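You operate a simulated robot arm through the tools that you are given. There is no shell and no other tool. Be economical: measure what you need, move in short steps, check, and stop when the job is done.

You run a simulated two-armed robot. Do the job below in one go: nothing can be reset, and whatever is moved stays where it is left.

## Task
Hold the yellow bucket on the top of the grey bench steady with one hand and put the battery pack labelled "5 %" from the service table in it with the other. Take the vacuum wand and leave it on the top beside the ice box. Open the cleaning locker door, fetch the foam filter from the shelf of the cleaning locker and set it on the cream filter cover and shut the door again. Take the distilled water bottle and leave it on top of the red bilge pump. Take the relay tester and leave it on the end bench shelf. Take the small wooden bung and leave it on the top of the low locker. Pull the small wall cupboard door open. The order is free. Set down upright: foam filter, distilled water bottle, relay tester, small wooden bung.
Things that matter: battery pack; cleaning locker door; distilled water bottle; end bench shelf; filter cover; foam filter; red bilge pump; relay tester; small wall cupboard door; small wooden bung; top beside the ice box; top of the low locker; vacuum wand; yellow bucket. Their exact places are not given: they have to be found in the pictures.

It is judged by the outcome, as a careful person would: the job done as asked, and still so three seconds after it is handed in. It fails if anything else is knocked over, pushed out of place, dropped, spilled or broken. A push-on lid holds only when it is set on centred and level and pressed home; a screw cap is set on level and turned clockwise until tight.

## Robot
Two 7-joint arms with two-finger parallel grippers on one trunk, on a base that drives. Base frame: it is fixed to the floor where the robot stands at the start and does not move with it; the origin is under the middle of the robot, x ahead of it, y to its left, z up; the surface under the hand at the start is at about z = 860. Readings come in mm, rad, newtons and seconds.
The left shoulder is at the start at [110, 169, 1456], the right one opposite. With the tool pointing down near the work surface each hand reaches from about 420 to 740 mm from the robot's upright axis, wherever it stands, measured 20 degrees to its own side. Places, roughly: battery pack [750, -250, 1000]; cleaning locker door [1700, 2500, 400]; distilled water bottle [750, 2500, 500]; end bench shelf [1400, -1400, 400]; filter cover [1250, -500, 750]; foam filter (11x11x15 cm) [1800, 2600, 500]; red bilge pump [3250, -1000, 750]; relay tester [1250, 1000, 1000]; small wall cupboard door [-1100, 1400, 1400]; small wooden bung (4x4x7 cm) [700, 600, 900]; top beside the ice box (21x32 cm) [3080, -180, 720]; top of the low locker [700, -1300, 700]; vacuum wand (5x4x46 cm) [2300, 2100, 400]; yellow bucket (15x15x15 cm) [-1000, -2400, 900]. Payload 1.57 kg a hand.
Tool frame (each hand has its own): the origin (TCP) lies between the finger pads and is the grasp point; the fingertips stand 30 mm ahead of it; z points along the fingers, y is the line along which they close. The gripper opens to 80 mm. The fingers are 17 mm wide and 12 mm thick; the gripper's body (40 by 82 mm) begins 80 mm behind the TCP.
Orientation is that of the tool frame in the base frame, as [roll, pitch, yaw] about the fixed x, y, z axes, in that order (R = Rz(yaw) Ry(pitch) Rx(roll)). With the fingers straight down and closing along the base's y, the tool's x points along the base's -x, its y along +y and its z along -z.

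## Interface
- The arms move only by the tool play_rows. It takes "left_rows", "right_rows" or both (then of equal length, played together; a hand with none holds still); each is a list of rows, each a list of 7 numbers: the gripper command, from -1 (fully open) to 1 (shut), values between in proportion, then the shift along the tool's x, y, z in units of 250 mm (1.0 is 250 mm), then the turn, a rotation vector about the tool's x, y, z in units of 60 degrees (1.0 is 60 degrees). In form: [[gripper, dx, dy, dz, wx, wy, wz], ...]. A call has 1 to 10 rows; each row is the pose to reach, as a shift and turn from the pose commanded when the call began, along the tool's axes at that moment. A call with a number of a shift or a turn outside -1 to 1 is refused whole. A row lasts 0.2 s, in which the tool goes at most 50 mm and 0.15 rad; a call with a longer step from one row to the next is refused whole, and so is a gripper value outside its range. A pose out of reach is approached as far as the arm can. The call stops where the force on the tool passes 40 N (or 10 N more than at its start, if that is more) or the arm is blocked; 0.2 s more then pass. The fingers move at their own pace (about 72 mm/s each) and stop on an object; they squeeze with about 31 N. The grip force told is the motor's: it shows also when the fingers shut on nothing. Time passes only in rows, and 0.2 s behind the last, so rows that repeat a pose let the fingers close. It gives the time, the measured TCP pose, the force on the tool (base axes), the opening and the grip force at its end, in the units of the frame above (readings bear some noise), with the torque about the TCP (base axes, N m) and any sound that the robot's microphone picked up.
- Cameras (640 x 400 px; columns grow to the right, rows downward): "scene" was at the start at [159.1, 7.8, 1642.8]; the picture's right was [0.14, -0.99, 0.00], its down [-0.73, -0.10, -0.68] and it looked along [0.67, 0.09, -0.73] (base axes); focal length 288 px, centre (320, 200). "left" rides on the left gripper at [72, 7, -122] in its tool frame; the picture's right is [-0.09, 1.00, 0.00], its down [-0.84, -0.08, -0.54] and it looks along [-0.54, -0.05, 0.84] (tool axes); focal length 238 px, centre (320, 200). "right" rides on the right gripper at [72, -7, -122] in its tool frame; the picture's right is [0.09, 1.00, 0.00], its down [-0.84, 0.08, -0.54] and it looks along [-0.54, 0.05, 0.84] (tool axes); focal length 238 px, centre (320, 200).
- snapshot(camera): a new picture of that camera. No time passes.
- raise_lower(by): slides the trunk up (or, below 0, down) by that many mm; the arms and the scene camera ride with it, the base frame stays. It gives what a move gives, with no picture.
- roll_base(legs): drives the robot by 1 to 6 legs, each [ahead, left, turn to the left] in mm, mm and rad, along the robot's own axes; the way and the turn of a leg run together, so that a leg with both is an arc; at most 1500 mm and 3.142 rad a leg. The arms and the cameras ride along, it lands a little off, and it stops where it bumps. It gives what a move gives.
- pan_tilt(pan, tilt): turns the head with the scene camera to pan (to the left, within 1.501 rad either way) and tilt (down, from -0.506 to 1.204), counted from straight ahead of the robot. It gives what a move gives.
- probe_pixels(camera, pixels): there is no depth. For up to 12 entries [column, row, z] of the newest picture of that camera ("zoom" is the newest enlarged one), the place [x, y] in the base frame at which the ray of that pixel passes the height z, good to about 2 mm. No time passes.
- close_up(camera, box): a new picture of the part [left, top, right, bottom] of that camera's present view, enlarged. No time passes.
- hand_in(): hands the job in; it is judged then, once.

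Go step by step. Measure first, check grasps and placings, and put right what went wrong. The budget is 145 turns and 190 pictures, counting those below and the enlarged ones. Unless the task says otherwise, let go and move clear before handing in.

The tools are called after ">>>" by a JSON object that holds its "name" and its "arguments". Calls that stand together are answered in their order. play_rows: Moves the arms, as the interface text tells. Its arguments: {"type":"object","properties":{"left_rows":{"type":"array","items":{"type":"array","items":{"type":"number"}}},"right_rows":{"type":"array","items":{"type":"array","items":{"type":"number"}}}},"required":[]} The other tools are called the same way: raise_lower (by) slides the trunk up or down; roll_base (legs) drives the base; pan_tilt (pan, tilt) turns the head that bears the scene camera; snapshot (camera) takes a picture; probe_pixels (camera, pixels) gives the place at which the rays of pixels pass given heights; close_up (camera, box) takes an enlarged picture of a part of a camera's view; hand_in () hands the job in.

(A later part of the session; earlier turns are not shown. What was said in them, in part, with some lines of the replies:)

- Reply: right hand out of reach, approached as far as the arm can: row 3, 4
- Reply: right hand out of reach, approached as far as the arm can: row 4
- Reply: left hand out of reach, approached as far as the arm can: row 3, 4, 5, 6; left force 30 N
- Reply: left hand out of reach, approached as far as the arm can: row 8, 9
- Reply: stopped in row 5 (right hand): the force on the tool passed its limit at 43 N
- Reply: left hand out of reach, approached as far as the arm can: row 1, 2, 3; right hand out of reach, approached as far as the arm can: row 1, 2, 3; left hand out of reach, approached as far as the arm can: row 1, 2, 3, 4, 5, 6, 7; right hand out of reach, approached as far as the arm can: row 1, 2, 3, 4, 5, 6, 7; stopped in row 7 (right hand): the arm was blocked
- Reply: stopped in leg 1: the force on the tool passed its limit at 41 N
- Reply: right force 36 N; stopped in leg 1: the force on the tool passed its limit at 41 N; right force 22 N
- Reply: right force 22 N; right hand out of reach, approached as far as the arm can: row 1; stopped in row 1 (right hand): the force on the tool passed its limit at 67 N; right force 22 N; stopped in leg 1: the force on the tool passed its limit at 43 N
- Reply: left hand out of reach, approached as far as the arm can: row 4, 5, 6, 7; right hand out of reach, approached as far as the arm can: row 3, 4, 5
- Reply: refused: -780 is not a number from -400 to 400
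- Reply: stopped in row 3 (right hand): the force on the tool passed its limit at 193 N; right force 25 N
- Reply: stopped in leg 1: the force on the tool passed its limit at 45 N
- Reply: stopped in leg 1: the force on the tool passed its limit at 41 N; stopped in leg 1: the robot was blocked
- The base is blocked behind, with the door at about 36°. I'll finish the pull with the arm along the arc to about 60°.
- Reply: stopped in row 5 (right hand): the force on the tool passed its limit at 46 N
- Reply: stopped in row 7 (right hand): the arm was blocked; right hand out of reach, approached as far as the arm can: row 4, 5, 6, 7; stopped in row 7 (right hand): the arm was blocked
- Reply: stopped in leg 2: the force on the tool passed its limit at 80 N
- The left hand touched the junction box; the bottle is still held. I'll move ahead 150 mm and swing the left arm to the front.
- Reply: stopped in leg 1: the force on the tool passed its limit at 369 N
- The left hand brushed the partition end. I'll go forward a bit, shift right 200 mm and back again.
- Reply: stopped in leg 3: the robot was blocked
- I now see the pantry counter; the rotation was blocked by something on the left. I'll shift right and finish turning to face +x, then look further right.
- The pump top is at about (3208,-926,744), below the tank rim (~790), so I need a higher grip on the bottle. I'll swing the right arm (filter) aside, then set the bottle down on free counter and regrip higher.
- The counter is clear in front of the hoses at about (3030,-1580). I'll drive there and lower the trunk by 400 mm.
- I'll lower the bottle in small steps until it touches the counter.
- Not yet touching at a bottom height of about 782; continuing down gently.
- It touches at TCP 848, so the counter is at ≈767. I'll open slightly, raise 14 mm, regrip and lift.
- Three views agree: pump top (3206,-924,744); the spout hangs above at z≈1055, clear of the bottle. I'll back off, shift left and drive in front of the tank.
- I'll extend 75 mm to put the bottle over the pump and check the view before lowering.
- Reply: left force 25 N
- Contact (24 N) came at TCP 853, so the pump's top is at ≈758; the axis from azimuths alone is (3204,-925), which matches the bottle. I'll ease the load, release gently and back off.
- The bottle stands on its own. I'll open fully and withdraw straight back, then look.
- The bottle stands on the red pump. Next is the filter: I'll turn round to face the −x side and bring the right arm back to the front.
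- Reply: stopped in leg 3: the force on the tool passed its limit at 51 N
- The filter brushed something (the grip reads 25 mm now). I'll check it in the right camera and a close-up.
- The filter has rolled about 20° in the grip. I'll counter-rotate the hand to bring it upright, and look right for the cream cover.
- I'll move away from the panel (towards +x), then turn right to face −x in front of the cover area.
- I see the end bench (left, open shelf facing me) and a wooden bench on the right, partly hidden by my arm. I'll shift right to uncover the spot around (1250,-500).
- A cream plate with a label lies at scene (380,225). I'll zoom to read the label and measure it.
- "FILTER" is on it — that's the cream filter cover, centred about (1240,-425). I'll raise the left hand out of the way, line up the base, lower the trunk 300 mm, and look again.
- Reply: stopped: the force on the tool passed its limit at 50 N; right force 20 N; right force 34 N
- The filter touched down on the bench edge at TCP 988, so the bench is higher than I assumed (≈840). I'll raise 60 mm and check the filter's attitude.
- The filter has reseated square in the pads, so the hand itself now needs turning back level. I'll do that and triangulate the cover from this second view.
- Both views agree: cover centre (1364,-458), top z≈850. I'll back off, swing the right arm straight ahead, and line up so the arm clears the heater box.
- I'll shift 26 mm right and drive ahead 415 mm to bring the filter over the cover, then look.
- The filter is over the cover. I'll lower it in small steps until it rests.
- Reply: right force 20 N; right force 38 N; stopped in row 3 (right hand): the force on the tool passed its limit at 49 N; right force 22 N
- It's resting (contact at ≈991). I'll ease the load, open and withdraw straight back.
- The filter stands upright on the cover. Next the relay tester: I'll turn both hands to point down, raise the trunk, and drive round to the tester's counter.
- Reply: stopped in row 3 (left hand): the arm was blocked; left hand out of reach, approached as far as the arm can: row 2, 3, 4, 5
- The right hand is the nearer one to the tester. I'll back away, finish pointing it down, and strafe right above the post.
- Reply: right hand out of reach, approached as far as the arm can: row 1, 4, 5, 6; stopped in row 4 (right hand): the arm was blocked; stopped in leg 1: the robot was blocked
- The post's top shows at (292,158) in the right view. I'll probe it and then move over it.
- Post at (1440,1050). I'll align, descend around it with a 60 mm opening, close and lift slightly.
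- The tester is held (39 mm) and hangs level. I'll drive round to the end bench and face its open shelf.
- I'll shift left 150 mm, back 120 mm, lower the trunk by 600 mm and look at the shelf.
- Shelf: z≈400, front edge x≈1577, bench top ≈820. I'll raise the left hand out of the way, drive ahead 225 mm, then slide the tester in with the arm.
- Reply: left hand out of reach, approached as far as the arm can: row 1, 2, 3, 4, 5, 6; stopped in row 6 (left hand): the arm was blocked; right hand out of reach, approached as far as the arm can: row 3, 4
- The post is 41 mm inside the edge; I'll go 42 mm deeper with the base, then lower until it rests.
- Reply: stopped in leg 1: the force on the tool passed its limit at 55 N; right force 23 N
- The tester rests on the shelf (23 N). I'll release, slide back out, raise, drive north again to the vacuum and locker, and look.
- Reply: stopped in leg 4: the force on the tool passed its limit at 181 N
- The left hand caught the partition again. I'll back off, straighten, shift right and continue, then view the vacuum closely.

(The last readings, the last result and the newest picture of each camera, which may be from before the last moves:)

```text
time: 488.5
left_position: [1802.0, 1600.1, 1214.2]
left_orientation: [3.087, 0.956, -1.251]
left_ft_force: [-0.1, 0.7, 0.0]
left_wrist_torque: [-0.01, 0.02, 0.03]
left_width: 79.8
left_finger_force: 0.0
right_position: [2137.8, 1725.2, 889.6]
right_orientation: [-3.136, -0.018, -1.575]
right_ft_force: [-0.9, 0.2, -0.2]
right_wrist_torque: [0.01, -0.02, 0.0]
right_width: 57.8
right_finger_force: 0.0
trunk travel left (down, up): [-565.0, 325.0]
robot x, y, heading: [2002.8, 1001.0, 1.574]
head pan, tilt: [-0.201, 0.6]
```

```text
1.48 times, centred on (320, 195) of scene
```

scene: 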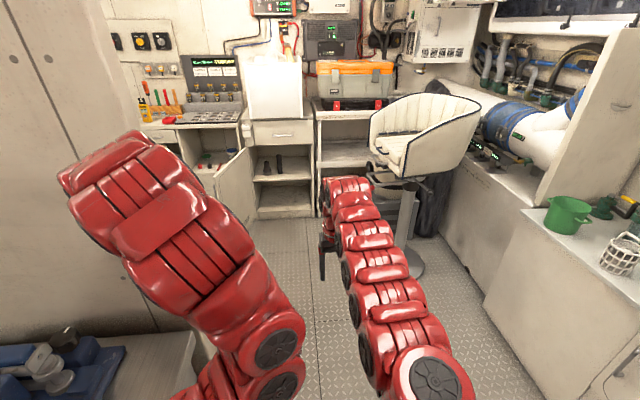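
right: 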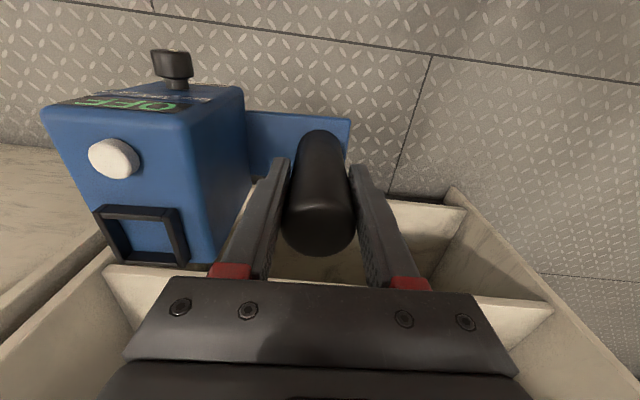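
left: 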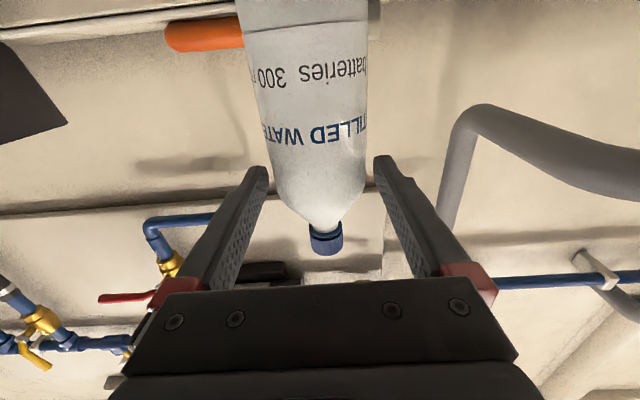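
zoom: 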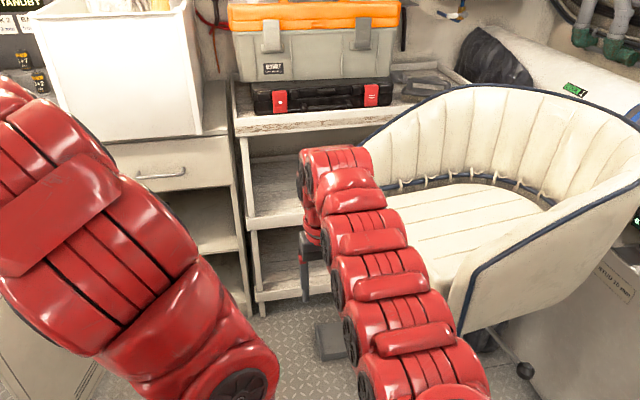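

I'll shut the locker door now: carry the right hand over the door to its outer side, lower it, and sweep the door shut with the base.

>>> {"name": "roll_base", "arguments": {"legs": [[420, 140, 0], [0, 540, 0]]}}

>>> {"name": "play_rows", "arguments": {"right_rows": [[1, 0, 0, 0, 0, 0, 0], [1, 0, 0, 0, 0, 0, 0], [1, 0, 0, 0, 0, 0, 0]]}}

>>> {"name": "pan_tilt", "arguments": {"pan": -0.2, "tilt": 0.65}}

>>> {"name": "snapshot", "arguments": {"camera": "scene"}}

```text
time: 493.9
left_position: [1103.9, 2012.6, 1212.0]
left_orientation: [3.088, 0.955, -1.244]
left_ft_force: [-1.0, -0.8, 0.7]
left_wrist_torque: [-0.01, 0.04, -0.01]
left_width: 80.1
left_finger_force: 0.1
right_position: [1441.0, 2139.7, 889.4]
right_orientation: [-3.134, -0.017, -1.573]
right_ft_force: [0.5, -0.8, 0.1]
right_wrist_torque: [0.04, -0.02, 0.02]
right_width: 57.9
right_finger_force: 0.0
trunk travel left (down, up): [-565.0, 325.0]
robot x, y, heading: [1306.5, 1415.2, 1.581]
head pan, tilt: [-0.201, 0.6]
```

```text
time: 494.7
left_position: [1105.2, 2011.7, 1212.5]
left_orientation: [3.084, 0.956, -1.246]
left_ft_force: [0.2, 0.4, -0.6]
left_wrist_torque: [0.0, 0.01, 0.0]
left_width: 80.0
left_finger_force: 0.1
right_position: [1440.7, 2139.6, 890.6]
right_orientation: [-3.138, -0.018, -1.57]
right_ft_force: [-0.4, 0.9, 0.0]
right_wrist_torque: [0.02, -0.01, 0.0]
right_width: 0.0
right_finger_force: 21.1
trunk travel left (down, up): [-565.0, 325.0]
robot x, y, heading: [1305.6, 1411.3, 1.581]
head pan, tilt: [-0.201, 0.6]
```

```text
time: 495.4
left_position: [1103.1, 2012.1, 1212.8]
left_orientation: [3.087, 0.954, -1.247]
left_ft_force: [-0.4, 0.4, 0.2]
left_wrist_torque: [0.02, 0.01, 0.0]
left_width: 79.9
left_finger_force: 0.0
right_position: [1440.4, 2139.6, 890.0]
right_orientation: [-3.137, -0.017, -1.571]
right_ft_force: [0.1, 0.5, 0.3]
right_wrist_torque: [0.02, -0.01, 0.0]
right_width: 0.2
right_finger_force: 21.6
trunk travel left (down, up): [-565.0, 325.0]
robot x, y, heading: [1307.1, 1416.3, 1.58]
head pan, tilt: [-0.201, 0.649]
```

```text
20 pictures are left
```

scene: 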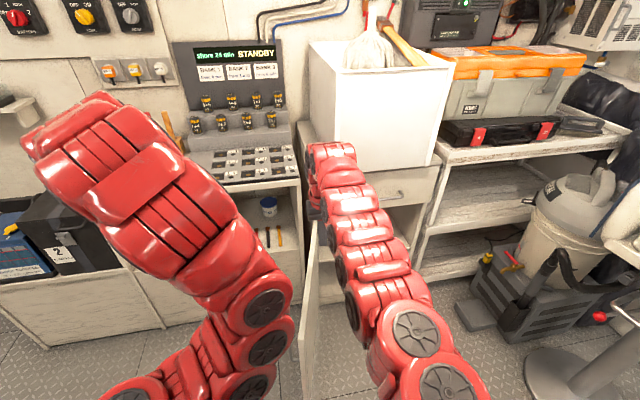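

The door stands at ≈99°, so my hand (x 1441) is on its inner side. I'll move 160 mm left, lower, then sweep right and forward to close it.

>>> {"name": "roll_base", "arguments": {"legs": [[0, 165, -0.01]]}}

>>> {"name": "raise_lower", "arguments": {"by": -380}}

>>> {"name": "roll_base", "arguments": {"legs": [[0, -480, 0], [160, -75, 0], [90, -30, 0]]}}

>>> {"name": "snapshot", "arguments": {"camera": "scene"}}

```text
time: 496.8
left_position: [947.8, 2013.5, 1212.5]
left_orientation: [3.086, 0.955, -1.256]
left_ft_force: [-0.1, 0.1, 0.8]
left_wrist_torque: [-0.03, -0.02, 0.0]
left_width: 80.1
left_finger_force: 0.0
right_position: [1286.4, 2137.4, 889.1]
right_orientation: [-3.135, -0.019, -1.582]
right_ft_force: [0.5, 0.0, -0.5]
right_wrist_torque: [0.02, -0.02, 0.02]
right_width: 0.0
right_finger_force: 21.2
trunk travel left (down, up): [-565.0, 325.0]
robot x, y, heading: [1144.8, 1412.8, 1.571]
head pan, tilt: [-0.201, 0.649]
```

```text
time: 500.5
left_position: [948.3, 2012.3, 834.1]
left_orientation: [3.089, 0.954, -1.257]
left_ft_force: [0.4, -0.8, 0.2]
left_wrist_torque: [0.01, -0.01, 0.04]
left_width: 79.7
left_finger_force: 0.1
right_position: [1286.8, 2136.7, 510.7]
right_orientation: [-3.136, -0.018, -1.582]
right_ft_force: [-0.2, -0.5, -0.1]
right_wrist_torque: [0.01, -0.02, -0.05]
right_width: 0.0
right_finger_force: 20.9
trunk travel left (down, up): [-185.0, 705.0]
robot x, y, heading: [1150.5, 1418.5, 1.57]
head pan, tilt: [-0.201, 0.649]
```

```text
time: 503.1
left_position: [1390.5, 2012.8, 831.4]
left_orientation: [3.088, 0.954, -1.25]
left_ft_force: [-0.2, 0.6, 0.5]
left_wrist_torque: [0.02, 0.02, -0.05]
left_width: 80.0
left_finger_force: 0.1
right_position: [1720.2, 2141.3, 511.8]
right_orientation: [-3.141, -0.006, -1.562]
right_ft_force: [0.0, -0.4, -0.4]
right_wrist_torque: [0.02, 0.0, 0.02]
right_width: 0.2
right_finger_force: 20.9
trunk travel left (down, up): [-185.0, 705.0]
robot x, y, heading: [1591.5, 1414.5, 1.575]
head pan, tilt: [-0.201, 0.649]
stopped in leg 1: the robot was blocked; the commanded pose is now the measured one
```

```text
19 pictures are left
```

scene: 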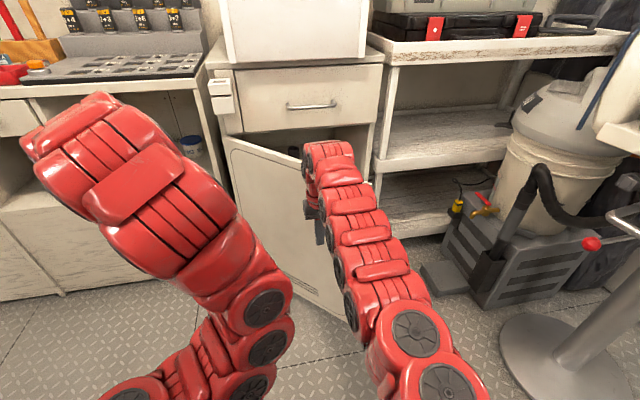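

The door is at about 45°. I'll push on forward and right to close it, then zoom on the vacuum.

>>> {"name": "roll_base", "arguments": {"legs": [[110, 0, 0], [70, -100, 0], [90, -50, 0], [60, 0, 0]]}}

>>> {"name": "snapshot", "arguments": {"camera": "scene"}}

```text
time: 506.0
left_position: [1539.5, 2284.2, 832.1]
left_orientation: [3.089, 0.952, -1.25]
left_ft_force: [0.2, -0.2, -1.0]
left_wrist_torque: [-0.01, 0.01, -0.04]
left_width: 79.9
left_finger_force: 0.0
right_position: [1867.5, 2409.8, 511.5]
right_orientation: [3.139, -0.016, -1.562]
right_ft_force: [0.1, -0.9, -0.7]
right_wrist_torque: [0.1, 0.01, -0.01]
right_width: 0.1
right_finger_force: 21.5
trunk travel left (down, up): [-185.0, 705.0]
robot x, y, heading: [1740.9, 1685.6, 1.573]
head pan, tilt: [-0.201, 0.649]
stopped in leg 3: the force on the tool passed its limit at 66 N (the readings are from after the stop); the commanded pose is now the measured one
```

```text
18 pictures are left
```

scene: 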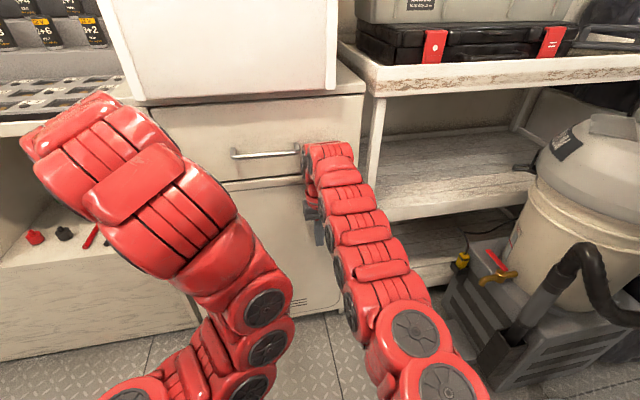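

The door is shut. I'll back off 60 mm and zoom on the vacuum's holster to identify the wand.

>>> {"name": "roll_base", "arguments": {"legs": [[-80, 0, 0]]}}

>>> {"name": "pan_tilt", "arguments": {"pan": -0.6, "tilt": 0.6}}

>>> {"name": "close_up", "arguments": {"camera": "scene", "box": [200, 100, 520, 360]}}

```text
time: 507.1
left_position: [1538.2, 2204.3, 833.4]
left_orientation: [3.085, 0.956, -1.247]
left_ft_force: [-0.9, 0.6, 0.4]
left_wrist_torque: [0.02, 0.0, -0.01]
left_width: 79.8
left_finger_force: 0.0
right_position: [1865.8, 2329.5, 512.6]
right_orientation: [3.138, -0.016, -1.559]
right_ft_force: [0.5, 0.2, 0.7]
right_wrist_torque: [0.01, -0.02, -0.02]
right_width: 0.0
right_finger_force: 21.0
trunk travel left (down, up): [-185.0, 705.0]
robot x, y, heading: [1742.5, 1606.5, 1.579]
head pan, tilt: [-0.201, 0.649]
```

```text
time: 507.9
left_position: [1538.3, 2203.7, 832.8]
left_orientation: [3.087, 0.955, -1.248]
left_ft_force: [-0.3, -0.4, 0.2]
left_wrist_torque: [-0.01, -0.01, 0.03]
left_width: 80.0
left_finger_force: 0.1
right_position: [1865.9, 2330.7, 512.1]
right_orientation: [3.139, -0.015, -1.557]
right_ft_force: [1.0, -1.1, -0.2]
right_wrist_torque: [-0.03, -0.01, 0.04]
right_width: 0.0
right_finger_force: 21.4
trunk travel left (down, up): [-185.0, 705.0]
robot x, y, heading: [1735.5, 1604.0, 1.578]
head pan, tilt: [-0.6, 0.6]
```

```text
1.54 times, centred on (360, 230) of scene
```

zoom: 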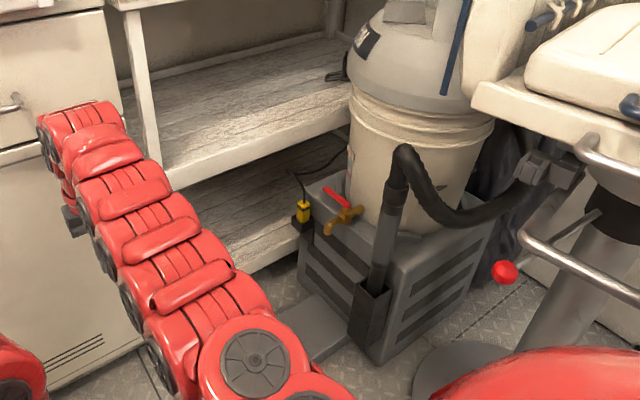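

The wand is the tube in the holster at the crate's corner. I'll probe it, back off, turn towards it with the right hand levelled, and take a second view.

>>> {"name": "probe_pixels", "arguments": {"camera": "zoom", "pixels": [[390, 220, 350], [390, 220, 400], [390, 220, 450], [390, 220, 500], [397, 165, 500], [397, 165, 550], [370, 300, 250], [370, 300, 300]]}}

>>> {"name": "roll_base", "arguments": {"legs": [[-130, 240, 0]]}}

>>> {"name": "play_rows", "arguments": {"right_rows": [[1, 0, 0, -0.05, 0, -0.14, 0], [1, 0, 0, -0.1, 0, -0.28, 0], [1, 0, 0, -0.15, 0, -0.42, 0], [1, 0, 0, -0.2, 0, -0.56, 0], [1, 0, 0, -0.25, 0, -0.7, 0], [1, 0, 0, -0.3, 0, -0.84, 0], [1, 0, 0, -0.35, 0, -0.98, 0]]}}

>>> {"name": "play_rows", "arguments": {"right_rows": [[1, 0, 0, 0, 0, -0.14, 0], [1, 0, 0, 0, 0, -0.28, 0], [-1, 0, 0, 0, 0, -0.42, 0], [-1, 0, 0, 0, 0, -0.52, 0], [-1, 0, 0, 0, 0, -0.52, 0]]}}

>>> {"name": "roll_base", "arguments": {"legs": [[0, 0, -0.9]]}}

>>> {"name": "pan_tilt", "arguments": {"pan": -0.05, "tilt": 0.5}}

>>> {"name": "snapshot", "arguments": {"camera": "scene"}}

```text
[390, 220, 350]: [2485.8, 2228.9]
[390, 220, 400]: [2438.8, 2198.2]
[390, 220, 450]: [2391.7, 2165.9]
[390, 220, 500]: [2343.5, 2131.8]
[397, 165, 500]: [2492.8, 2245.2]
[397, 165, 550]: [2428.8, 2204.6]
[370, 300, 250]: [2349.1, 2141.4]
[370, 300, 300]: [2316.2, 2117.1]
```

```text
time: 509.9
left_position: [1303.5, 2071.0, 831.9]
left_orientation: [3.088, 0.956, -1.249]
left_ft_force: [0.7, -0.7, -0.1]
left_wrist_torque: [0.01, 0.01, 0.01]
left_width: 79.9
left_finger_force: 0.0
right_position: [1631.6, 2196.7, 511.5]
right_orientation: [3.14, -0.015, -1.56]
right_ft_force: [0.0, -0.3, 0.6]
right_wrist_torque: [-0.01, -0.03, 0.01]
right_width: 0.0
right_finger_force: 21.4
trunk travel left (down, up): [-185.0, 705.0]
robot x, y, heading: [1500.4, 1472.5, 1.575]
head pan, tilt: [-0.6, 0.6]
```

```text
time: 511.5
left_position: [1303.7, 2070.0, 832.2]
left_orientation: [3.087, 0.954, -1.251]
left_ft_force: [0.2, -0.1, -0.4]
left_wrist_torque: [-0.02, 0.0, 0.02]
left_width: 79.8
left_finger_force: 0.1
right_position: [1630.0, 2195.8, 600.9]
right_orientation: [3.138, 1.011, -1.56]
right_ft_force: [0.3, 0.6, -0.2]
right_wrist_torque: [0.01, 0.01, 0.01]
right_width: 0.2
right_finger_force: 21.1
right hand out of reach, approached as far as the arm can: row 3, 4
trunk travel left (down, up): [-185.0, 705.0]
robot x, y, heading: [1507.7, 1470.6, 1.575]
head pan, tilt: [-0.6, 0.6]
```

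```text
time: 512.7
left_position: [1304.2, 2070.5, 831.4]
left_orientation: [3.087, 0.955, -1.249]
left_ft_force: [0.2, 0.3, 0.8]
left_wrist_torque: [0.01, 0.01, 0.03]
left_width: 80.2
left_finger_force: 0.0
right_position: [1632.0, 2198.3, 600.2]
right_orientation: [3.069, 1.556, -1.629]
right_ft_force: [0.5, -0.1, -0.7]
right_wrist_torque: [0.0, 0.03, 0.0]
right_width: 80.0
right_finger_force: 0.0
trunk travel left (down, up): [-185.0, 705.0]
robot x, y, heading: [1506.6, 1473.4, 1.579]
head pan, tilt: [-0.6, 0.6]
```

```text
time: 515.2
left_position: [1813.9, 2036.9, 831.2]
left_orientation: [3.09, 0.952, -2.045]
left_ft_force: [-0.1, -0.5, 0.1]
left_wrist_torque: [0.03, 0.0, 0.01]
left_width: 79.8
left_finger_force: 0.0
right_position: [2132.1, 1890.2, 600.4]
right_orientation: [3.079, 1.556, -2.422]
right_ft_force: [0.5, -0.2, -0.7]
right_wrist_torque: [0.0, 0.01, 0.0]
right_width: 79.9
right_finger_force: 0.1
trunk travel left (down, up): [-185.0, 705.0]
robot x, y, heading: [1523.1, 1473.8, 0.777]
head pan, tilt: [-0.6, 0.6]
stopped in leg 1: the robot was blocked; the commanded pose is now the measured one
```

```text
time: 516.1
left_position: [1813.3, 2036.9, 831.7]
left_orientation: [3.087, 0.952, -2.048]
left_ft_force: [0.4, 0.1, 0.0]
left_wrist_torque: [0.02, -0.01, -0.02]
left_width: 79.9
left_finger_force: 0.0
right_position: [2132.0, 1890.5, 599.2]
right_orientation: [3.068, 1.555, -2.434]
right_ft_force: [-0.5, 0.0, 0.4]
right_wrist_torque: [0.04, 0.02, 0.01]
right_width: 80.0
right_finger_force: 0.0
trunk travel left (down, up): [-185.0, 705.0]
robot x, y, heading: [1524.9, 1473.6, 0.772]
head pan, tilt: [-0.051, 0.499]
```

```text
16 pictures are left
```

scene: 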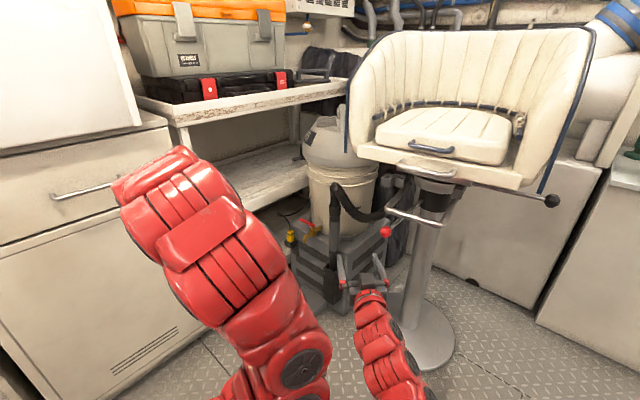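

The door is shut (left of view). I'll zoom on the wand and triangulate the point just below its collar.

>>> {"name": "close_up", "arguments": {"camera": "scene", "box": [290, 160, 410, 310]}}

>>> {"name": "probe_pixels", "arguments": {"camera": "scene", "pixels": [[336, 235, 350], [336, 235, 400], [336, 235, 450], [336, 235, 500], [336, 215, 450], [336, 215, 500]]}}

```text
2.67 times, centred on (350, 235) of scene
```

zoom: 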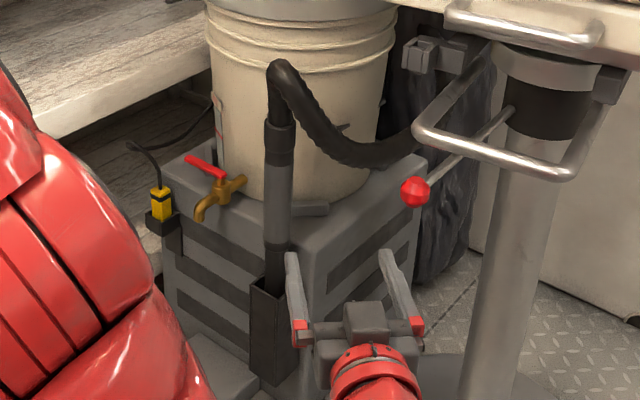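

```text
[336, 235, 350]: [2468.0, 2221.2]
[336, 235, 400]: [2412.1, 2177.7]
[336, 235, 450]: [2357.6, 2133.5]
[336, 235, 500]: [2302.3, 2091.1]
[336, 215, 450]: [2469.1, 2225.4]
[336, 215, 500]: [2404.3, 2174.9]
```

Estimate: the wand's tube stands at about (2266,2074), z≈540. I'll lower 60 mm, shift left 38 mm and go ahead 140 mm, then check with the right camera.

>>> {"name": "raise_lower", "arguments": {"by": -55}}

>>> {"name": "roll_base", "arguments": {"legs": [[140, 38, 0]]}}

>>> {"name": "snapshot", "arguments": {"camera": "right"}}

>>> {"name": "close_up", "arguments": {"camera": "scene", "box": [260, 140, 440, 320]}}

```text
time: 517.1
left_position: [1813.7, 2036.4, 777.5]
left_orientation: [3.09, 0.953, -2.047]
left_ft_force: [-0.1, -1.4, 0.8]
left_wrist_torque: [-0.03, 0.0, -0.01]
left_width: 80.3
left_finger_force: 0.2
right_position: [2131.9, 1891.6, 545.2]
right_orientation: [3.067, 1.555, -2.432]
right_ft_force: [1.2, 0.0, -0.2]
right_wrist_torque: [0.03, 0.0, -0.01]
right_width: 79.9
right_finger_force: 0.0
trunk travel left (down, up): [-130.0, 760.0]
robot x, y, heading: [1526.5, 1474.3, 0.781]
head pan, tilt: [-0.051, 0.499]
```

```text
time: 518.5
left_position: [1890.0, 2163.4, 776.9]
left_orientation: [3.089, 0.953, -2.051]
left_ft_force: [-0.1, -1.2, -0.1]
left_wrist_torque: [0.01, -0.02, -0.01]
left_width: 79.8
left_finger_force: 0.1
right_position: [2208.3, 2017.9, 544.6]
right_orientation: [3.067, 1.555, -2.434]
right_ft_force: [0.0, -0.4, -0.1]
right_wrist_torque: [0.01, -0.02, -0.02]
right_width: 80.0
right_finger_force: 0.0
trunk travel left (down, up): [-130.0, 760.0]
robot x, y, heading: [1603.4, 1608.0, 0.774]
head pan, tilt: [-0.051, 0.499]
```

```text
14 pictures are left
```

right: 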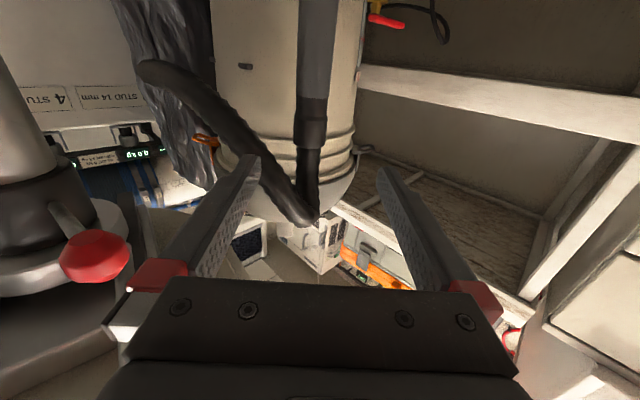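

```text
2.22 times, centred on (350, 230) of scene
```

zoom: 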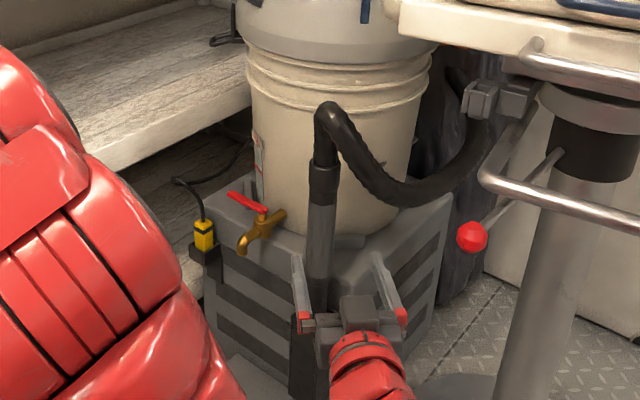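

The tube is centred between the fingers (≈40 mm wide). I'll lower 45 mm to the grey part, advance 72 mm, close, and try lifting by the trunk.

>>> {"name": "raise_lower", "arguments": {"by": -45}}

>>> {"name": "play_rows", "arguments": {"right_rows": [[-1, 0, 0, 0.1, 0, 0, 0], [-1, 0, 0, 0.2, 0, 0, 0], [-1, 0, 0, 0.29, 0, 0, 0], [-1, 0, 0, 0.29, 0, 0, 0], [0, 0, 0, 0.29, 0, 0, 0], [1, 0, 0, 0.29, 0, 0, 0], [1, 0, 0, 0.29, 0, 0, 0], [1, 0, 0, 0.29, 0, 0, 0]]}}

>>> {"name": "raise_lower", "arguments": {"by": 220}}

>>> {"name": "close_up", "arguments": {"camera": "scene", "box": [220, 120, 480, 340]}}

```text
time: 519.3
left_position: [1889.6, 2164.0, 732.2]
left_orientation: [3.089, 0.954, -2.05]
left_ft_force: [0.1, -0.1, -0.2]
left_wrist_torque: [0.01, -0.01, -0.02]
left_width: 79.7
left_finger_force: 0.0
right_position: [2207.5, 2017.4, 499.5]
right_orientation: [3.066, 1.556, -2.438]
right_ft_force: [0.0, -0.3, -0.6]
right_wrist_torque: [-0.02, -0.02, 0.01]
right_width: 80.1
right_finger_force: 0.1
trunk travel left (down, up): [-85.0, 805.0]
robot x, y, heading: [1599.4, 1601.9, 0.776]
head pan, tilt: [-0.051, 0.499]
```

```text
time: 521.1
left_position: [1888.7, 2164.2, 732.4]
left_orientation: [3.09, 0.954, -2.05]
left_ft_force: [-0.2, 1.4, 0.3]
left_wrist_torque: [-0.02, -0.02, 0.05]
left_width: 79.8
left_finger_force: 0.1
right_position: [2260.8, 2066.2, 499.4]
right_orientation: [3.067, 1.555, -2.435]
right_ft_force: [0.5, 0.7, 0.2]
right_wrist_torque: [-0.02, 0.01, -0.04]
right_width: 0.0
right_finger_force: 21.0
trunk travel left (down, up): [-85.0, 805.0]
robot x, y, heading: [1598.6, 1602.0, 0.779]
head pan, tilt: [-0.051, 0.499]
```

```text
time: 523.5
left_position: [1888.9, 2164.9, 951.6]
left_orientation: [3.089, 0.952, -2.05]
left_ft_force: [0.6, 0.0, 0.5]
left_wrist_torque: [0.01, 0.01, -0.01]
left_width: 80.1
left_finger_force: 0.0
right_position: [2259.9, 2067.6, 718.0]
right_orientation: [3.065, 1.555, -2.437]
right_ft_force: [0.1, -0.1, -0.4]
right_wrist_torque: [-0.01, -0.01, -0.01]
right_width: 0.0
right_finger_force: 21.0
trunk travel left (down, up): [-305.0, 585.0]
robot x, y, heading: [1597.3, 1604.6, 0.776]
head pan, tilt: [-0.051, 0.499]
```

```text
1.82 times, centred on (350, 230) of scene
```

zoom: 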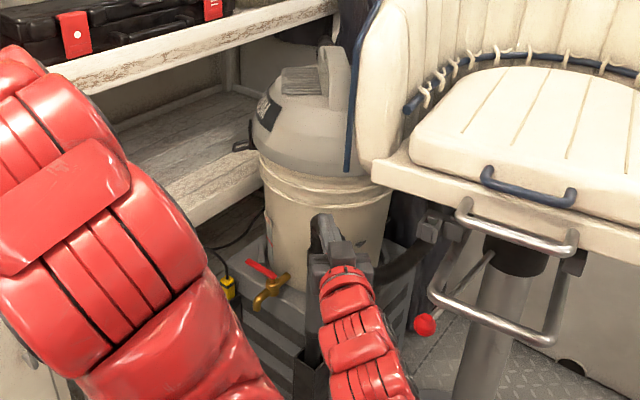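

The fingers closed on nothing; the wand is deeper. I'll go back down, open, advance 50 mm further and close again.

>>> {"name": "raise_lower", "arguments": {"by": -220}}

>>> {"name": "play_rows", "arguments": {"right_rows": [[-1, 0, 0, -0.15, 0, 0, 0], [-1, 0, 0, -0.15, 0, 0, 0], [-1, 0, 0, -0.15, 0, 0, 0], [-1, 0, 0, 0.0, 0, 0, 0], [-1, 0, 0, 0.1, 0, 0, 0], [-1, 0, 0, 0.2, 0, 0, 0], [1, 0, 0, 0.2, 0, 0, 0], [1, 0, 0, 0.2, 0, 0, 0], [1, 0, 0, 0.2, 0, 0, 0]]}}

>>> {"name": "snapshot", "arguments": {"camera": "right"}}

```text
time: 525.8
left_position: [1890.3, 2162.4, 732.3]
left_orientation: [3.091, 0.952, -2.049]
left_ft_force: [-1.2, 0.5, 0.1]
left_wrist_torque: [-0.01, -0.01, 0.02]
left_width: 79.9
left_finger_force: 0.1
right_position: [2259.2, 2066.9, 498.3]
right_orientation: [3.065, 1.557, -2.439]
right_ft_force: [0.6, 0.0, -0.4]
right_wrist_torque: [0.03, -0.02, 0.01]
right_width: 0.4
right_finger_force: 20.9
trunk travel left (down, up): [-85.0, 805.0]
robot x, y, heading: [1601.5, 1600.9, 0.778]
head pan, tilt: [-0.051, 0.499]
```

```text
time: 527.8
left_position: [1888.9, 2164.9, 733.1]
left_orientation: [3.089, 0.95, -2.05]
left_ft_force: [-0.6, -0.3, -0.2]
left_wrist_torque: [0.01, 0.0, 0.0]
left_width: 80.0
left_finger_force: 0.0
right_position: [2293.6, 2101.3, 498.4]
right_orientation: [3.065, 1.553, -2.435]
right_ft_force: [0.2, 0.6, -1.8]
right_wrist_torque: [-0.02, 0.04, 0.02]
right_width: 0.0
right_finger_force: 18.7
trunk travel left (down, up): [-85.0, 805.0]
robot x, y, heading: [1598.3, 1599.6, 0.778]
head pan, tilt: [-0.051, 0.499]
```

```text
11 pictures are left
```

right: 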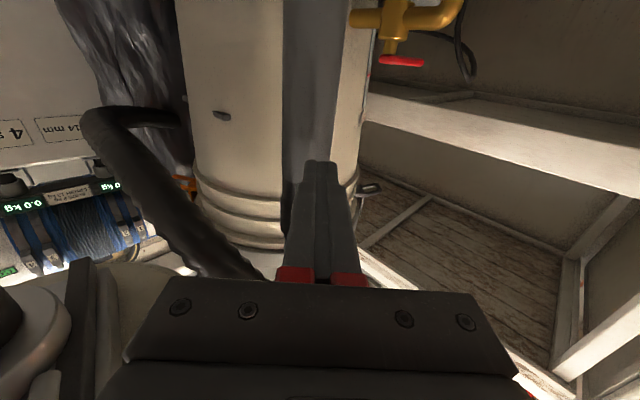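

The tube fills 60 px now, roughly 60 mm further ahead. I'll open and advance another 58 mm, then close.

>>> {"name": "play_rows", "arguments": {"right_rows": [[-1, 0, 0, -0.12, 0, 0, 0], [-1, 0, 0, -0.12, 0, 0, 0], [-1, 0, 0, -0.12, 0, 0, 0], [-1, 0, 0, 0.0, 0, 0, 0], [-1, 0, 0, 0.12, 0, 0, 0], [-1, 0, 0, 0.23, 0, 0, 0], [1, 0, 0, 0.23, 0, 0, 0], [1, 0, 0, 0.23, 0, 0, 0], [1, 0, 0, 0.23, 0, 0, 0]]}}

>>> {"name": "raise_lower", "arguments": {"by": 60}}

>>> {"name": "snapshot", "arguments": {"camera": "right"}}

```text
time: 529.8
left_position: [1889.3, 2163.7, 732.3]
left_orientation: [3.09, 0.953, -2.051]
left_ft_force: [0.7, 0.0, 1.0]
left_wrist_torque: [0.01, -0.02, 0.03]
left_width: 80.1
left_finger_force: 0.1
right_position: [2337.8, 2142.5, 496.1]
right_orientation: [3.107, 1.556, -2.397]
right_ft_force: [1.5, -0.4, -0.8]
right_wrist_torque: [-0.05, -0.37, 0.0]
right_width: 39.8
right_finger_force: 30.8
trunk travel left (down, up): [-85.0, 805.0]
robot x, y, heading: [1598.9, 1606.5, 0.777]
head pan, tilt: [-0.051, 0.499]
```

```text
time: 530.8
left_position: [1888.6, 2163.1, 791.5]
left_orientation: [3.089, 0.954, -2.051]
left_ft_force: [-0.7, 0.2, -0.3]
left_wrist_torque: [0.0, 0.02, -0.01]
left_width: 79.8
left_finger_force: 0.1
right_position: [2337.0, 2143.7, 555.9]
right_orientation: [3.047, 1.552, -2.458]
right_ft_force: [0.8, 0.7, -3.8]
right_wrist_torque: [-0.06, -0.01, -0.01]
right_width: 39.1
right_finger_force: 31.0
trunk travel left (down, up): [-145.0, 745.0]
robot x, y, heading: [1602.4, 1604.1, 0.779]
head pan, tilt: [-0.051, 0.499]
```

```text
10 pictures are left
```

right: 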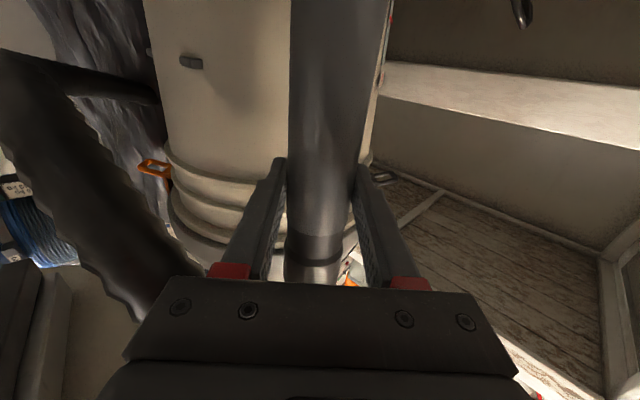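

The wand is gripped (39 mm) and lifted free. I'll raise it, retreat from the chair, raise fully, and drive round towards the ice-box counter.

>>> {"name": "raise_lower", "arguments": {"by": 260}}

>>> {"name": "roll_base", "arguments": {"legs": [[-200, 0, 0], [-200, 200, 0]]}}

>>> {"name": "raise_lower", "arguments": {"by": 400}}

>>> {"name": "roll_base", "arguments": {"legs": [[0, 0, -0.88], [500, 0, 0], [380, -150, -0.45]]}}

>>> {"name": "pan_tilt", "arguments": {"pan": 0.0, "tilt": 0.5}}

>>> {"name": "snapshot", "arguments": {"camera": "scene"}}

```text
time: 533.0
left_position: [1889.1, 2163.6, 1026.2]
left_orientation: [3.089, 0.954, -2.05]
left_ft_force: [-0.3, 0.5, -0.4]
left_wrist_torque: [-0.03, -0.01, 0.0]
left_width: 79.9
left_finger_force: 0.1
right_position: [2337.3, 2141.7, 778.1]
right_orientation: [3.005, 1.528, -2.496]
right_ft_force: [-0.3, -2.0, -7.9]
right_wrist_torque: [0.51, -0.23, -0.03]
right_width: 39.2
right_finger_force: 31.3
trunk travel left (down, up): [-380.0, 510.0]
robot x, y, heading: [1599.4, 1605.3, 0.774]
head pan, tilt: [-0.051, 0.499]
stopped: the force on the tool passed its limit at 51 N (the readings are from after the stop); the commanded pose is now the measured one
```

```text
time: 536.1
left_position: [1467.0, 2028.7, 1026.5]
left_orientation: [3.091, 0.953, -2.051]
left_ft_force: [1.2, 0.4, 0.3]
left_wrist_torque: [-0.01, -0.03, 0.04]
left_width: 79.9
left_finger_force: 0.1
right_position: [1915.0, 2006.8, 779.8]
right_orientation: [3.017, 1.535, -2.487]
right_ft_force: [-0.2, -1.0, -3.3]
right_wrist_torque: [-0.03, 0.03, 0.01]
right_width: 39.4
right_finger_force: 31.3
trunk travel left (down, up): [-380.0, 510.0]
robot x, y, heading: [1174.6, 1466.6, 0.774]
head pan, tilt: [-0.051, 0.499]
```

```text
time: 539.9
left_position: [1467.3, 2030.1, 1426.7]
left_orientation: [3.091, 0.953, -2.053]
left_ft_force: [-0.6, -0.3, 0.5]
left_wrist_torque: [-0.04, 0.0, -0.01]
left_width: 80.1
left_finger_force: 0.0
right_position: [1915.3, 2006.3, 1179.4]
right_orientation: [3.007, 1.534, -2.497]
right_ft_force: [0.3, -0.5, -3.0]
right_wrist_torque: [-0.03, 0.02, 0.0]
right_width: 39.4
right_finger_force: 31.1
trunk travel left (down, up): [-780.0, 110.0]
robot x, y, heading: [1178.5, 1465.3, 0.773]
head pan, tilt: [-0.051, 0.499]
```

```text
time: 547.3
left_position: [2606.0, 1010.9, 1427.4]
left_orientation: [3.088, 0.953, 2.917]
left_ft_force: [0.1, -0.6, 0.4]
left_wrist_torque: [0.02, -0.02, 0.0]
left_width: 80.1
left_finger_force: 0.0
right_position: [2697.1, 570.7, 1179.5]
right_orientation: [3.006, 1.534, 2.467]
right_ft_force: [0.3, 0.0, -3.0]
right_wrist_torque: [0.02, 0.01, 0.01]
right_width: 39.0
right_finger_force: 31.5
trunk travel left (down, up): [-780.0, 110.0]
robot x, y, heading: [1991.8, 1154.8, -0.548]
head pan, tilt: [-0.051, 0.499]
```

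```text
time: 548.0
left_position: [2606.9, 1010.5, 1426.2]
left_orientation: [3.091, 0.954, 2.913]
left_ft_force: [0.8, -0.6, 0.2]
left_wrist_torque: [0.0, 0.02, 0.01]
left_width: 79.9
left_finger_force: 0.1
right_position: [2697.8, 571.9, 1178.2]
right_orientation: [3.002, 1.533, 2.46]
right_ft_force: [-0.4, 0.2, -3.4]
right_wrist_torque: [0.02, 0.02, -0.02]
right_width: 39.2
right_finger_force: 30.9
trunk travel left (down, up): [-780.0, 110.0]
robot x, y, heading: [1989.4, 1149.3, -0.541]
head pan, tilt: [0.0, 0.499]
```

```text
9 pictures are left
```

scene: 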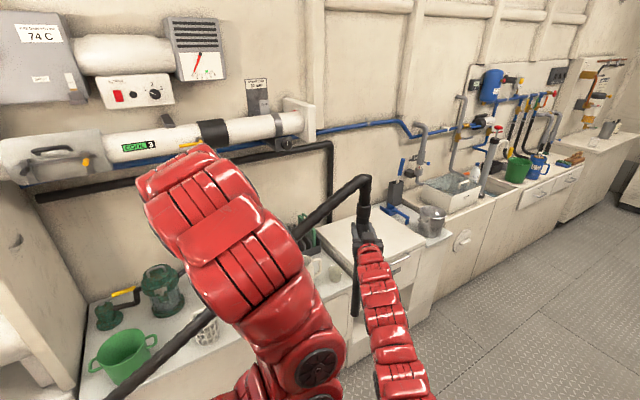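

The hose trails but the wand is held. I'll drive down to the ice-box counter, face it, and pitch the hand down so the wand lies horizontally front-to-back.

>>> {"name": "roll_base", "arguments": {"legs": [[575, -957, 0], [0, 0, 0.541]]}}

>>> {"name": "play_rows", "arguments": {"right_rows": [[1, 0.1, 0, -0.097, 0, 0.14, 0], [1, 0.2, 0, -0.194, 0, 0.28, 0], [1, 0.3, 0, -0.291, 0, 0.42, 0], [1, 0.4, 0, -0.388, 0, 0.56, 0], [1, 0.5, 0, -0.485, 0, 0.7, 0], [1, 0.6, 0, -0.582, 0, 0.84, 0], [1, 0.7, 0, -0.68, 0, 0.97, 0]]}}

>>> {"name": "play_rows", "arguments": {"right_rows": [[1, 0, 0, 0, 0, 0.14, 0], [1, 0, 0, 0, 0, 0.28, 0], [1, 0, 0, 0, 0, 0.42, 0], [1, 0, 0, 0, 0, 0.51, 0], [1, 0, 0, 0, 0, 0.51, 0]]}}

>>> {"name": "pan_tilt", "arguments": {"pan": -0.1, "tilt": 0.75}}

>>> {"name": "snapshot", "arguments": {"camera": "scene"}}

```text
time: 555.2
left_position: [2592.9, 229.4, 1425.9]
left_orientation: [3.089, 0.953, -2.828]
left_ft_force: [0.0, 0.4, 0.5]
left_wrist_torque: [-0.02, -0.01, 0.0]
left_width: 79.9
left_finger_force: 0.1
right_position: [2896.6, -100.0, 1179.2]
right_orientation: [3.002, 1.534, 3.007]
right_ft_force: [-0.3, -0.6, -2.2]
right_wrist_torque: [0.0, -0.02, 0.0]
right_width: 38.9
right_finger_force: 30.4
trunk travel left (down, up): [-780.0, 110.0]
robot x, y, heading: [1991.9, 33.3, -0.005]
head pan, tilt: [0.0, 0.499]
```

```text
time: 556.8
left_position: [2592.7, 226.9, 1425.6]
left_orientation: [3.09, 0.952, -2.828]
left_ft_force: [0.3, -0.2, 0.0]
left_wrist_torque: [0.01, 0.01, 0.06]
left_width: 79.9
left_finger_force: 0.0
right_position: [2722.8, -99.5, 1010.3]
right_orientation: [3.137, 0.515, -3.14]
right_ft_force: [0.1, 0.6, -3.9]
right_wrist_torque: [0.02, -0.35, -0.03]
right_width: 39.0
right_finger_force: 30.9
trunk travel left (down, up): [-780.0, 110.0]
robot x, y, heading: [1993.1, 32.3, -0.003]
head pan, tilt: [0.0, 0.499]
```

```text
time: 558.0
left_position: [2592.3, 227.8, 1426.7]
left_orientation: [3.089, 0.953, -2.826]
left_ft_force: [-0.3, 1.0, -0.3]
left_wrist_torque: [0.0, 0.01, 0.01]
left_width: 80.3
left_finger_force: 0.1
right_position: [2721.3, -100.5, 1010.9]
right_orientation: [3.135, 0.032, -3.14]
right_ft_force: [-0.1, -1.5, -3.1]
right_wrist_torque: [-0.01, -0.41, 0.03]
right_width: 39.1
right_finger_force: 31.1
trunk travel left (down, up): [-780.0, 110.0]
robot x, y, heading: [1992.1, 30.8, 0.002]
head pan, tilt: [0.0, 0.499]
```

```text
time: 558.8
left_position: [2593.4, 229.7, 1426.0]
left_orientation: [3.089, 0.953, -2.827]
left_ft_force: [0.2, 0.0, -1.5]
left_wrist_torque: [-0.02, 0.04, -0.03]
left_width: 79.9
left_finger_force: 0.0
right_position: [2720.7, -98.1, 1011.6]
right_orientation: [3.136, 0.031, -3.141]
right_ft_force: [-1.1, 0.7, -3.5]
right_wrist_torque: [0.01, -0.4, 0.04]
right_width: 39.1
right_finger_force: 31.0
trunk travel left (down, up): [-780.0, 110.0]
robot x, y, heading: [1990.1, 30.6, 0.001]
head pan, tilt: [-0.099, 0.75]
```

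```text
8 pictures are left
```

scene: 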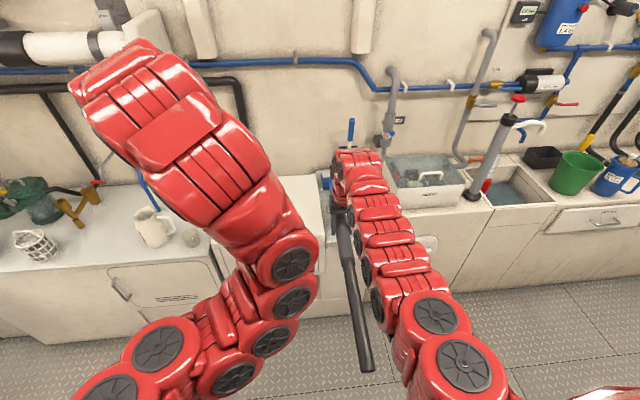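

The bottle still stands on the pump, and the wand is level with its balance point ≈125 mm behind my hand. I'll drive over the counter's left strip, lower partly and check with the right camera.

>>> {"name": "roll_base", "arguments": {"legs": [[364, -12, 0]]}}

>>> {"name": "raise_lower", "arguments": {"by": -110}}

>>> {"name": "snapshot", "arguments": {"camera": "right"}}

>>> {"name": "snapshot", "arguments": {"camera": "scene"}}

```text
time: 561.1
left_position: [2956.6, 218.4, 1428.0]
left_orientation: [3.09, 0.952, -2.825]
left_ft_force: [0.3, 0.2, 0.1]
left_wrist_torque: [0.02, 0.0, 0.02]
left_width: 80.3
left_finger_force: 0.2
right_position: [3084.3, -109.8, 1011.5]
right_orientation: [3.137, 0.032, -3.136]
right_ft_force: [0.3, -0.3, -2.8]
right_wrist_torque: [-0.01, -0.42, -0.02]
right_width: 39.0
right_finger_force: 31.2
trunk travel left (down, up): [-780.0, 110.0]
robot x, y, heading: [2361.3, 19.2, 0.001]
head pan, tilt: [-0.099, 0.75]
```

```text
time: 562.5
left_position: [2957.8, 217.6, 1316.9]
left_orientation: [3.089, 0.952, -2.824]
left_ft_force: [-0.2, 0.5, -0.2]
left_wrist_torque: [0.02, 0.04, 0.03]
left_width: 79.9
left_finger_force: 0.1
right_position: [3085.5, -110.7, 901.5]
right_orientation: [3.135, 0.031, -3.137]
right_ft_force: [-0.1, 0.1, -3.9]
right_wrist_torque: [0.01, -0.46, 0.03]
right_width: 39.1
right_finger_force: 30.9
trunk travel left (down, up): [-670.0, 220.0]
robot x, y, heading: [2354.5, 18.3, 0.001]
head pan, tilt: [-0.099, 0.75]
```

```text
7 pictures are left
```

right: 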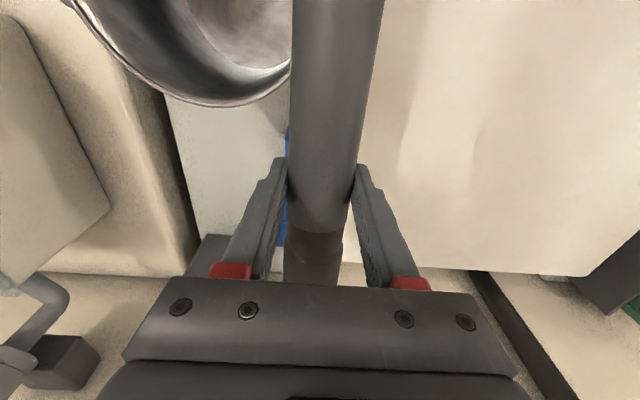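

```text
6 pictures are left
```

scene: 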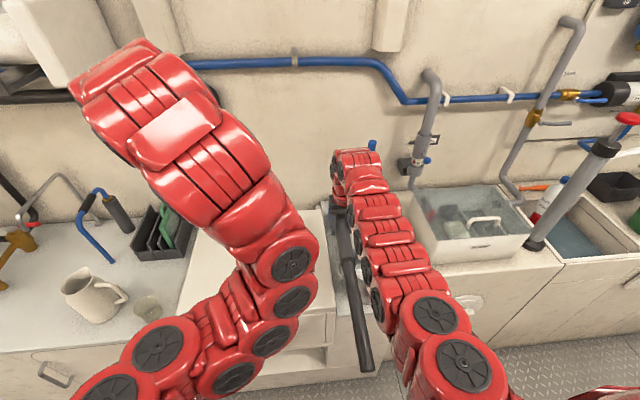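

>>> {"name": "probe_pixels", "arguments": {"camera": "right", "pixels": [[166, 95, 720], [288, 145, 730], [283, 232, 730], [290, 70, 850], [200, 105, 850], [378, 60, 720], [378, 60, 760], [390, 250, 760]]}}

>>> {"name": "close_up", "arguments": {"camera": "scene", "box": [280, 140, 460, 300]}}

```text
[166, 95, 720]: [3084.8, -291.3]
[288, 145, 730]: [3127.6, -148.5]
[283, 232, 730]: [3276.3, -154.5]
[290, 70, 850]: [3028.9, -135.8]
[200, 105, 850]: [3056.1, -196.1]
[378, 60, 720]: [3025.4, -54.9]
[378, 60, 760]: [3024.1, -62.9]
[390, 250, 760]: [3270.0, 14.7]
```

```text
2.50 times, centred on (370, 220) of scene
5 turns are left
```

zoom: 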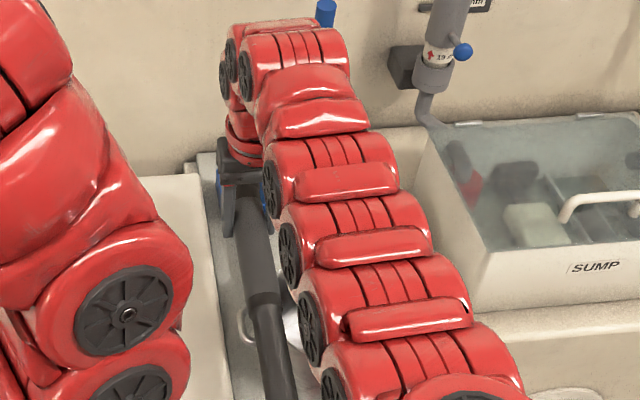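

Five turns are left. The wand fits the strip between lid and pot; I'll lower it, release with a small opening, and rise straight up.

>>> {"name": "raise_lower", "arguments": {"by": -132}}

>>> {"name": "play_rows", "arguments": {"right_rows": [[1, 0, 0, 0.016, 0, 0, 0], [1, 0, 0, 0.032, 0, 0, 0], [1, 0, 0, 0.048, 0, 0, 0], [1, 0, 0, 0.064, 0, 0, 0]]}}

>>> {"name": "snapshot", "arguments": {"camera": "right"}}

```text
time: 564.1
left_position: [2953.5, 219.4, 1185.7]
left_orientation: [3.091, 0.953, -2.822]
left_ft_force: [-0.3, 0.3, 0.6]
left_wrist_torque: [-0.02, 0.0, 0.05]
left_width: 79.9
left_finger_force: 0.1
right_position: [3085.3, -110.5, 772.5]
right_orientation: [3.138, 0.036, -3.139]
right_ft_force: [3.2, 0.8, 17.7]
right_wrist_torque: [-0.17, -0.29, -0.15]
right_width: 39.4
right_finger_force: 30.9
trunk travel left (down, up): [-538.0, 352.0]
robot x, y, heading: [2355.8, 19.5, 0.001]
head pan, tilt: [-0.099, 0.75]
```

```text
time: 565.1
left_position: [2954.4, 218.2, 1185.7]
left_orientation: [3.09, 0.954, -2.825]
left_ft_force: [-0.2, 0.5, -0.3]
left_wrist_torque: [0.0, 0.01, 0.0]
left_width: 79.8
left_finger_force: 0.0
right_position: [3083.1, -110.2, 753.2]
right_orientation: [3.136, 0.033, -3.137]
right_ft_force: [-3.4, 1.0, 5.4]
right_wrist_torque: [0.01, -0.87, 0.04]
right_width: 39.1
right_finger_force: 30.8
trunk travel left (down, up): [-538.0, 352.0]
robot x, y, heading: [2354.7, 18.5, -0.003]
head pan, tilt: [-0.099, 0.75]
```

```text
4 pictures are left
4 turns are left
```

right: 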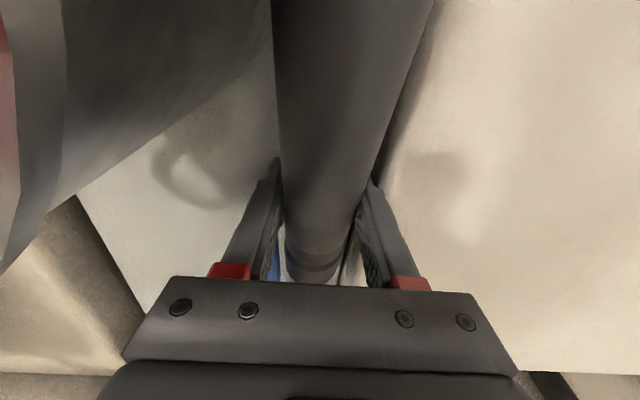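

The wand lies between the pot and the lid, with the fingertips just above the top. I'll lower 3 mm more, open slightly and rise clear.

>>> {"name": "play_rows", "arguments": {"right_rows": [[1, 0, 0, 0.01, 0, 0, 0], [0.4, 0, 0, 0.01, 0, 0, 0], [-0.2, 0, 0, 0.01, 0, 0, 0], [-0.2, 0, 0, 0.01, 0, 0, 0], [-0.2, 0, 0, 0.01, 0, 0, 0], [-0.2, 0, 0, -0.1, 0, 0, 0], [-0.2, 0, 0, -0.28, 0, 0, 0], [-0.2, 0, 0, -0.46, 0, 0, 0], [-0.2, 0, 0, -0.6, 0, 0, 0]]}}

>>> {"name": "raise_lower", "arguments": {"by": 150}}

>>> {"name": "snapshot", "arguments": {"camera": "right"}}

>>> {"name": "snapshot", "arguments": {"camera": "scene"}}

```text
time: 567.1
left_position: [2955.7, 217.6, 1185.2]
left_orientation: [3.088, 0.954, -2.824]
left_ft_force: [0.2, 0.3, -0.9]
left_wrist_torque: [0.02, -0.01, 0.0]
left_width: 79.8
left_finger_force: 0.0
right_position: [3080.7, -110.0, 904.1]
right_orientation: [3.136, 0.035, -3.136]
right_ft_force: [-0.4, -0.3, -0.2]
right_wrist_torque: [0.01, -0.02, -0.01]
right_width: 48.2
right_finger_force: 0.2
trunk travel left (down, up): [-538.0, 352.0]
robot x, y, heading: [2356.1, 23.9, 0.002]
head pan, tilt: [-0.099, 0.75]
```

```text
time: 568.9
left_position: [2956.7, 217.8, 1333.6]
left_orientation: [3.089, 0.953, -2.824]
left_ft_force: [-0.1, -0.3, 0.0]
left_wrist_torque: [-0.03, 0.0, -0.03]
left_width: 79.9
left_finger_force: 0.0
right_position: [3081.5, -110.7, 1052.9]
right_orientation: [3.136, 0.03, -3.137]
right_ft_force: [-0.4, 0.3, 0.4]
right_wrist_torque: [-0.01, 0.0, -0.03]
right_width: 48.4
right_finger_force: 0.1
trunk travel left (down, up): [-688.0, 202.0]
robot x, y, heading: [2354.4, 18.1, 0.0]
head pan, tilt: [-0.099, 0.75]
```

```text
3 pictures are left
```

right: 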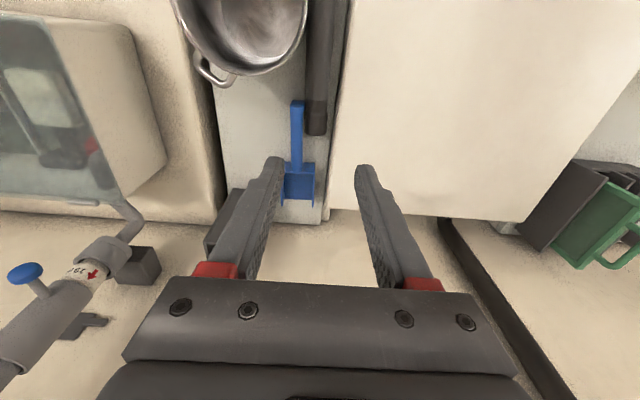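

```text
2 pictures are left
3 turns are left
```

scene: 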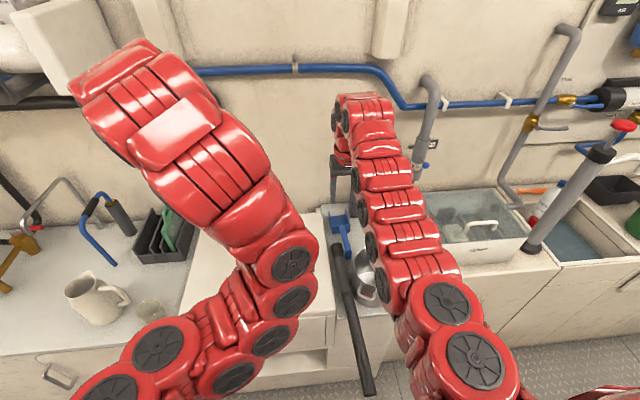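

The last pictures show the wand lying on the top beside the ice box, between the pot and the lid, with the hand well clear of it. I'm handing in now.

>>> {"name": "hand_in", "arguments": {}}

```text
The job is handed in.
```

I handed the job in with all seven parts done. The battery pack, bottle, filter, bung and cupboard door were checked in pictures after I let go. The less certain points are:

- **Vacuum wand:** It lies on the top beside the ice box, between the pot and the ice box lid. It sticks out past the front edge, with its balance point only about 4 cm inside it. It still lay there in the last picture, about two seconds after I let go.
- **Relay tester:** It stood upright on the end bench shelf when I let go. My arm partly hid it in the only picture I took after backing out.
- **Cleaning locker door:** It looked shut in later pictures, but I didn't test it.
- **Bumps:** My arms touched the junction box, the partition and a bench edge while driving. I saw nothing knocked over or moved, though I didn't look back at every spot.
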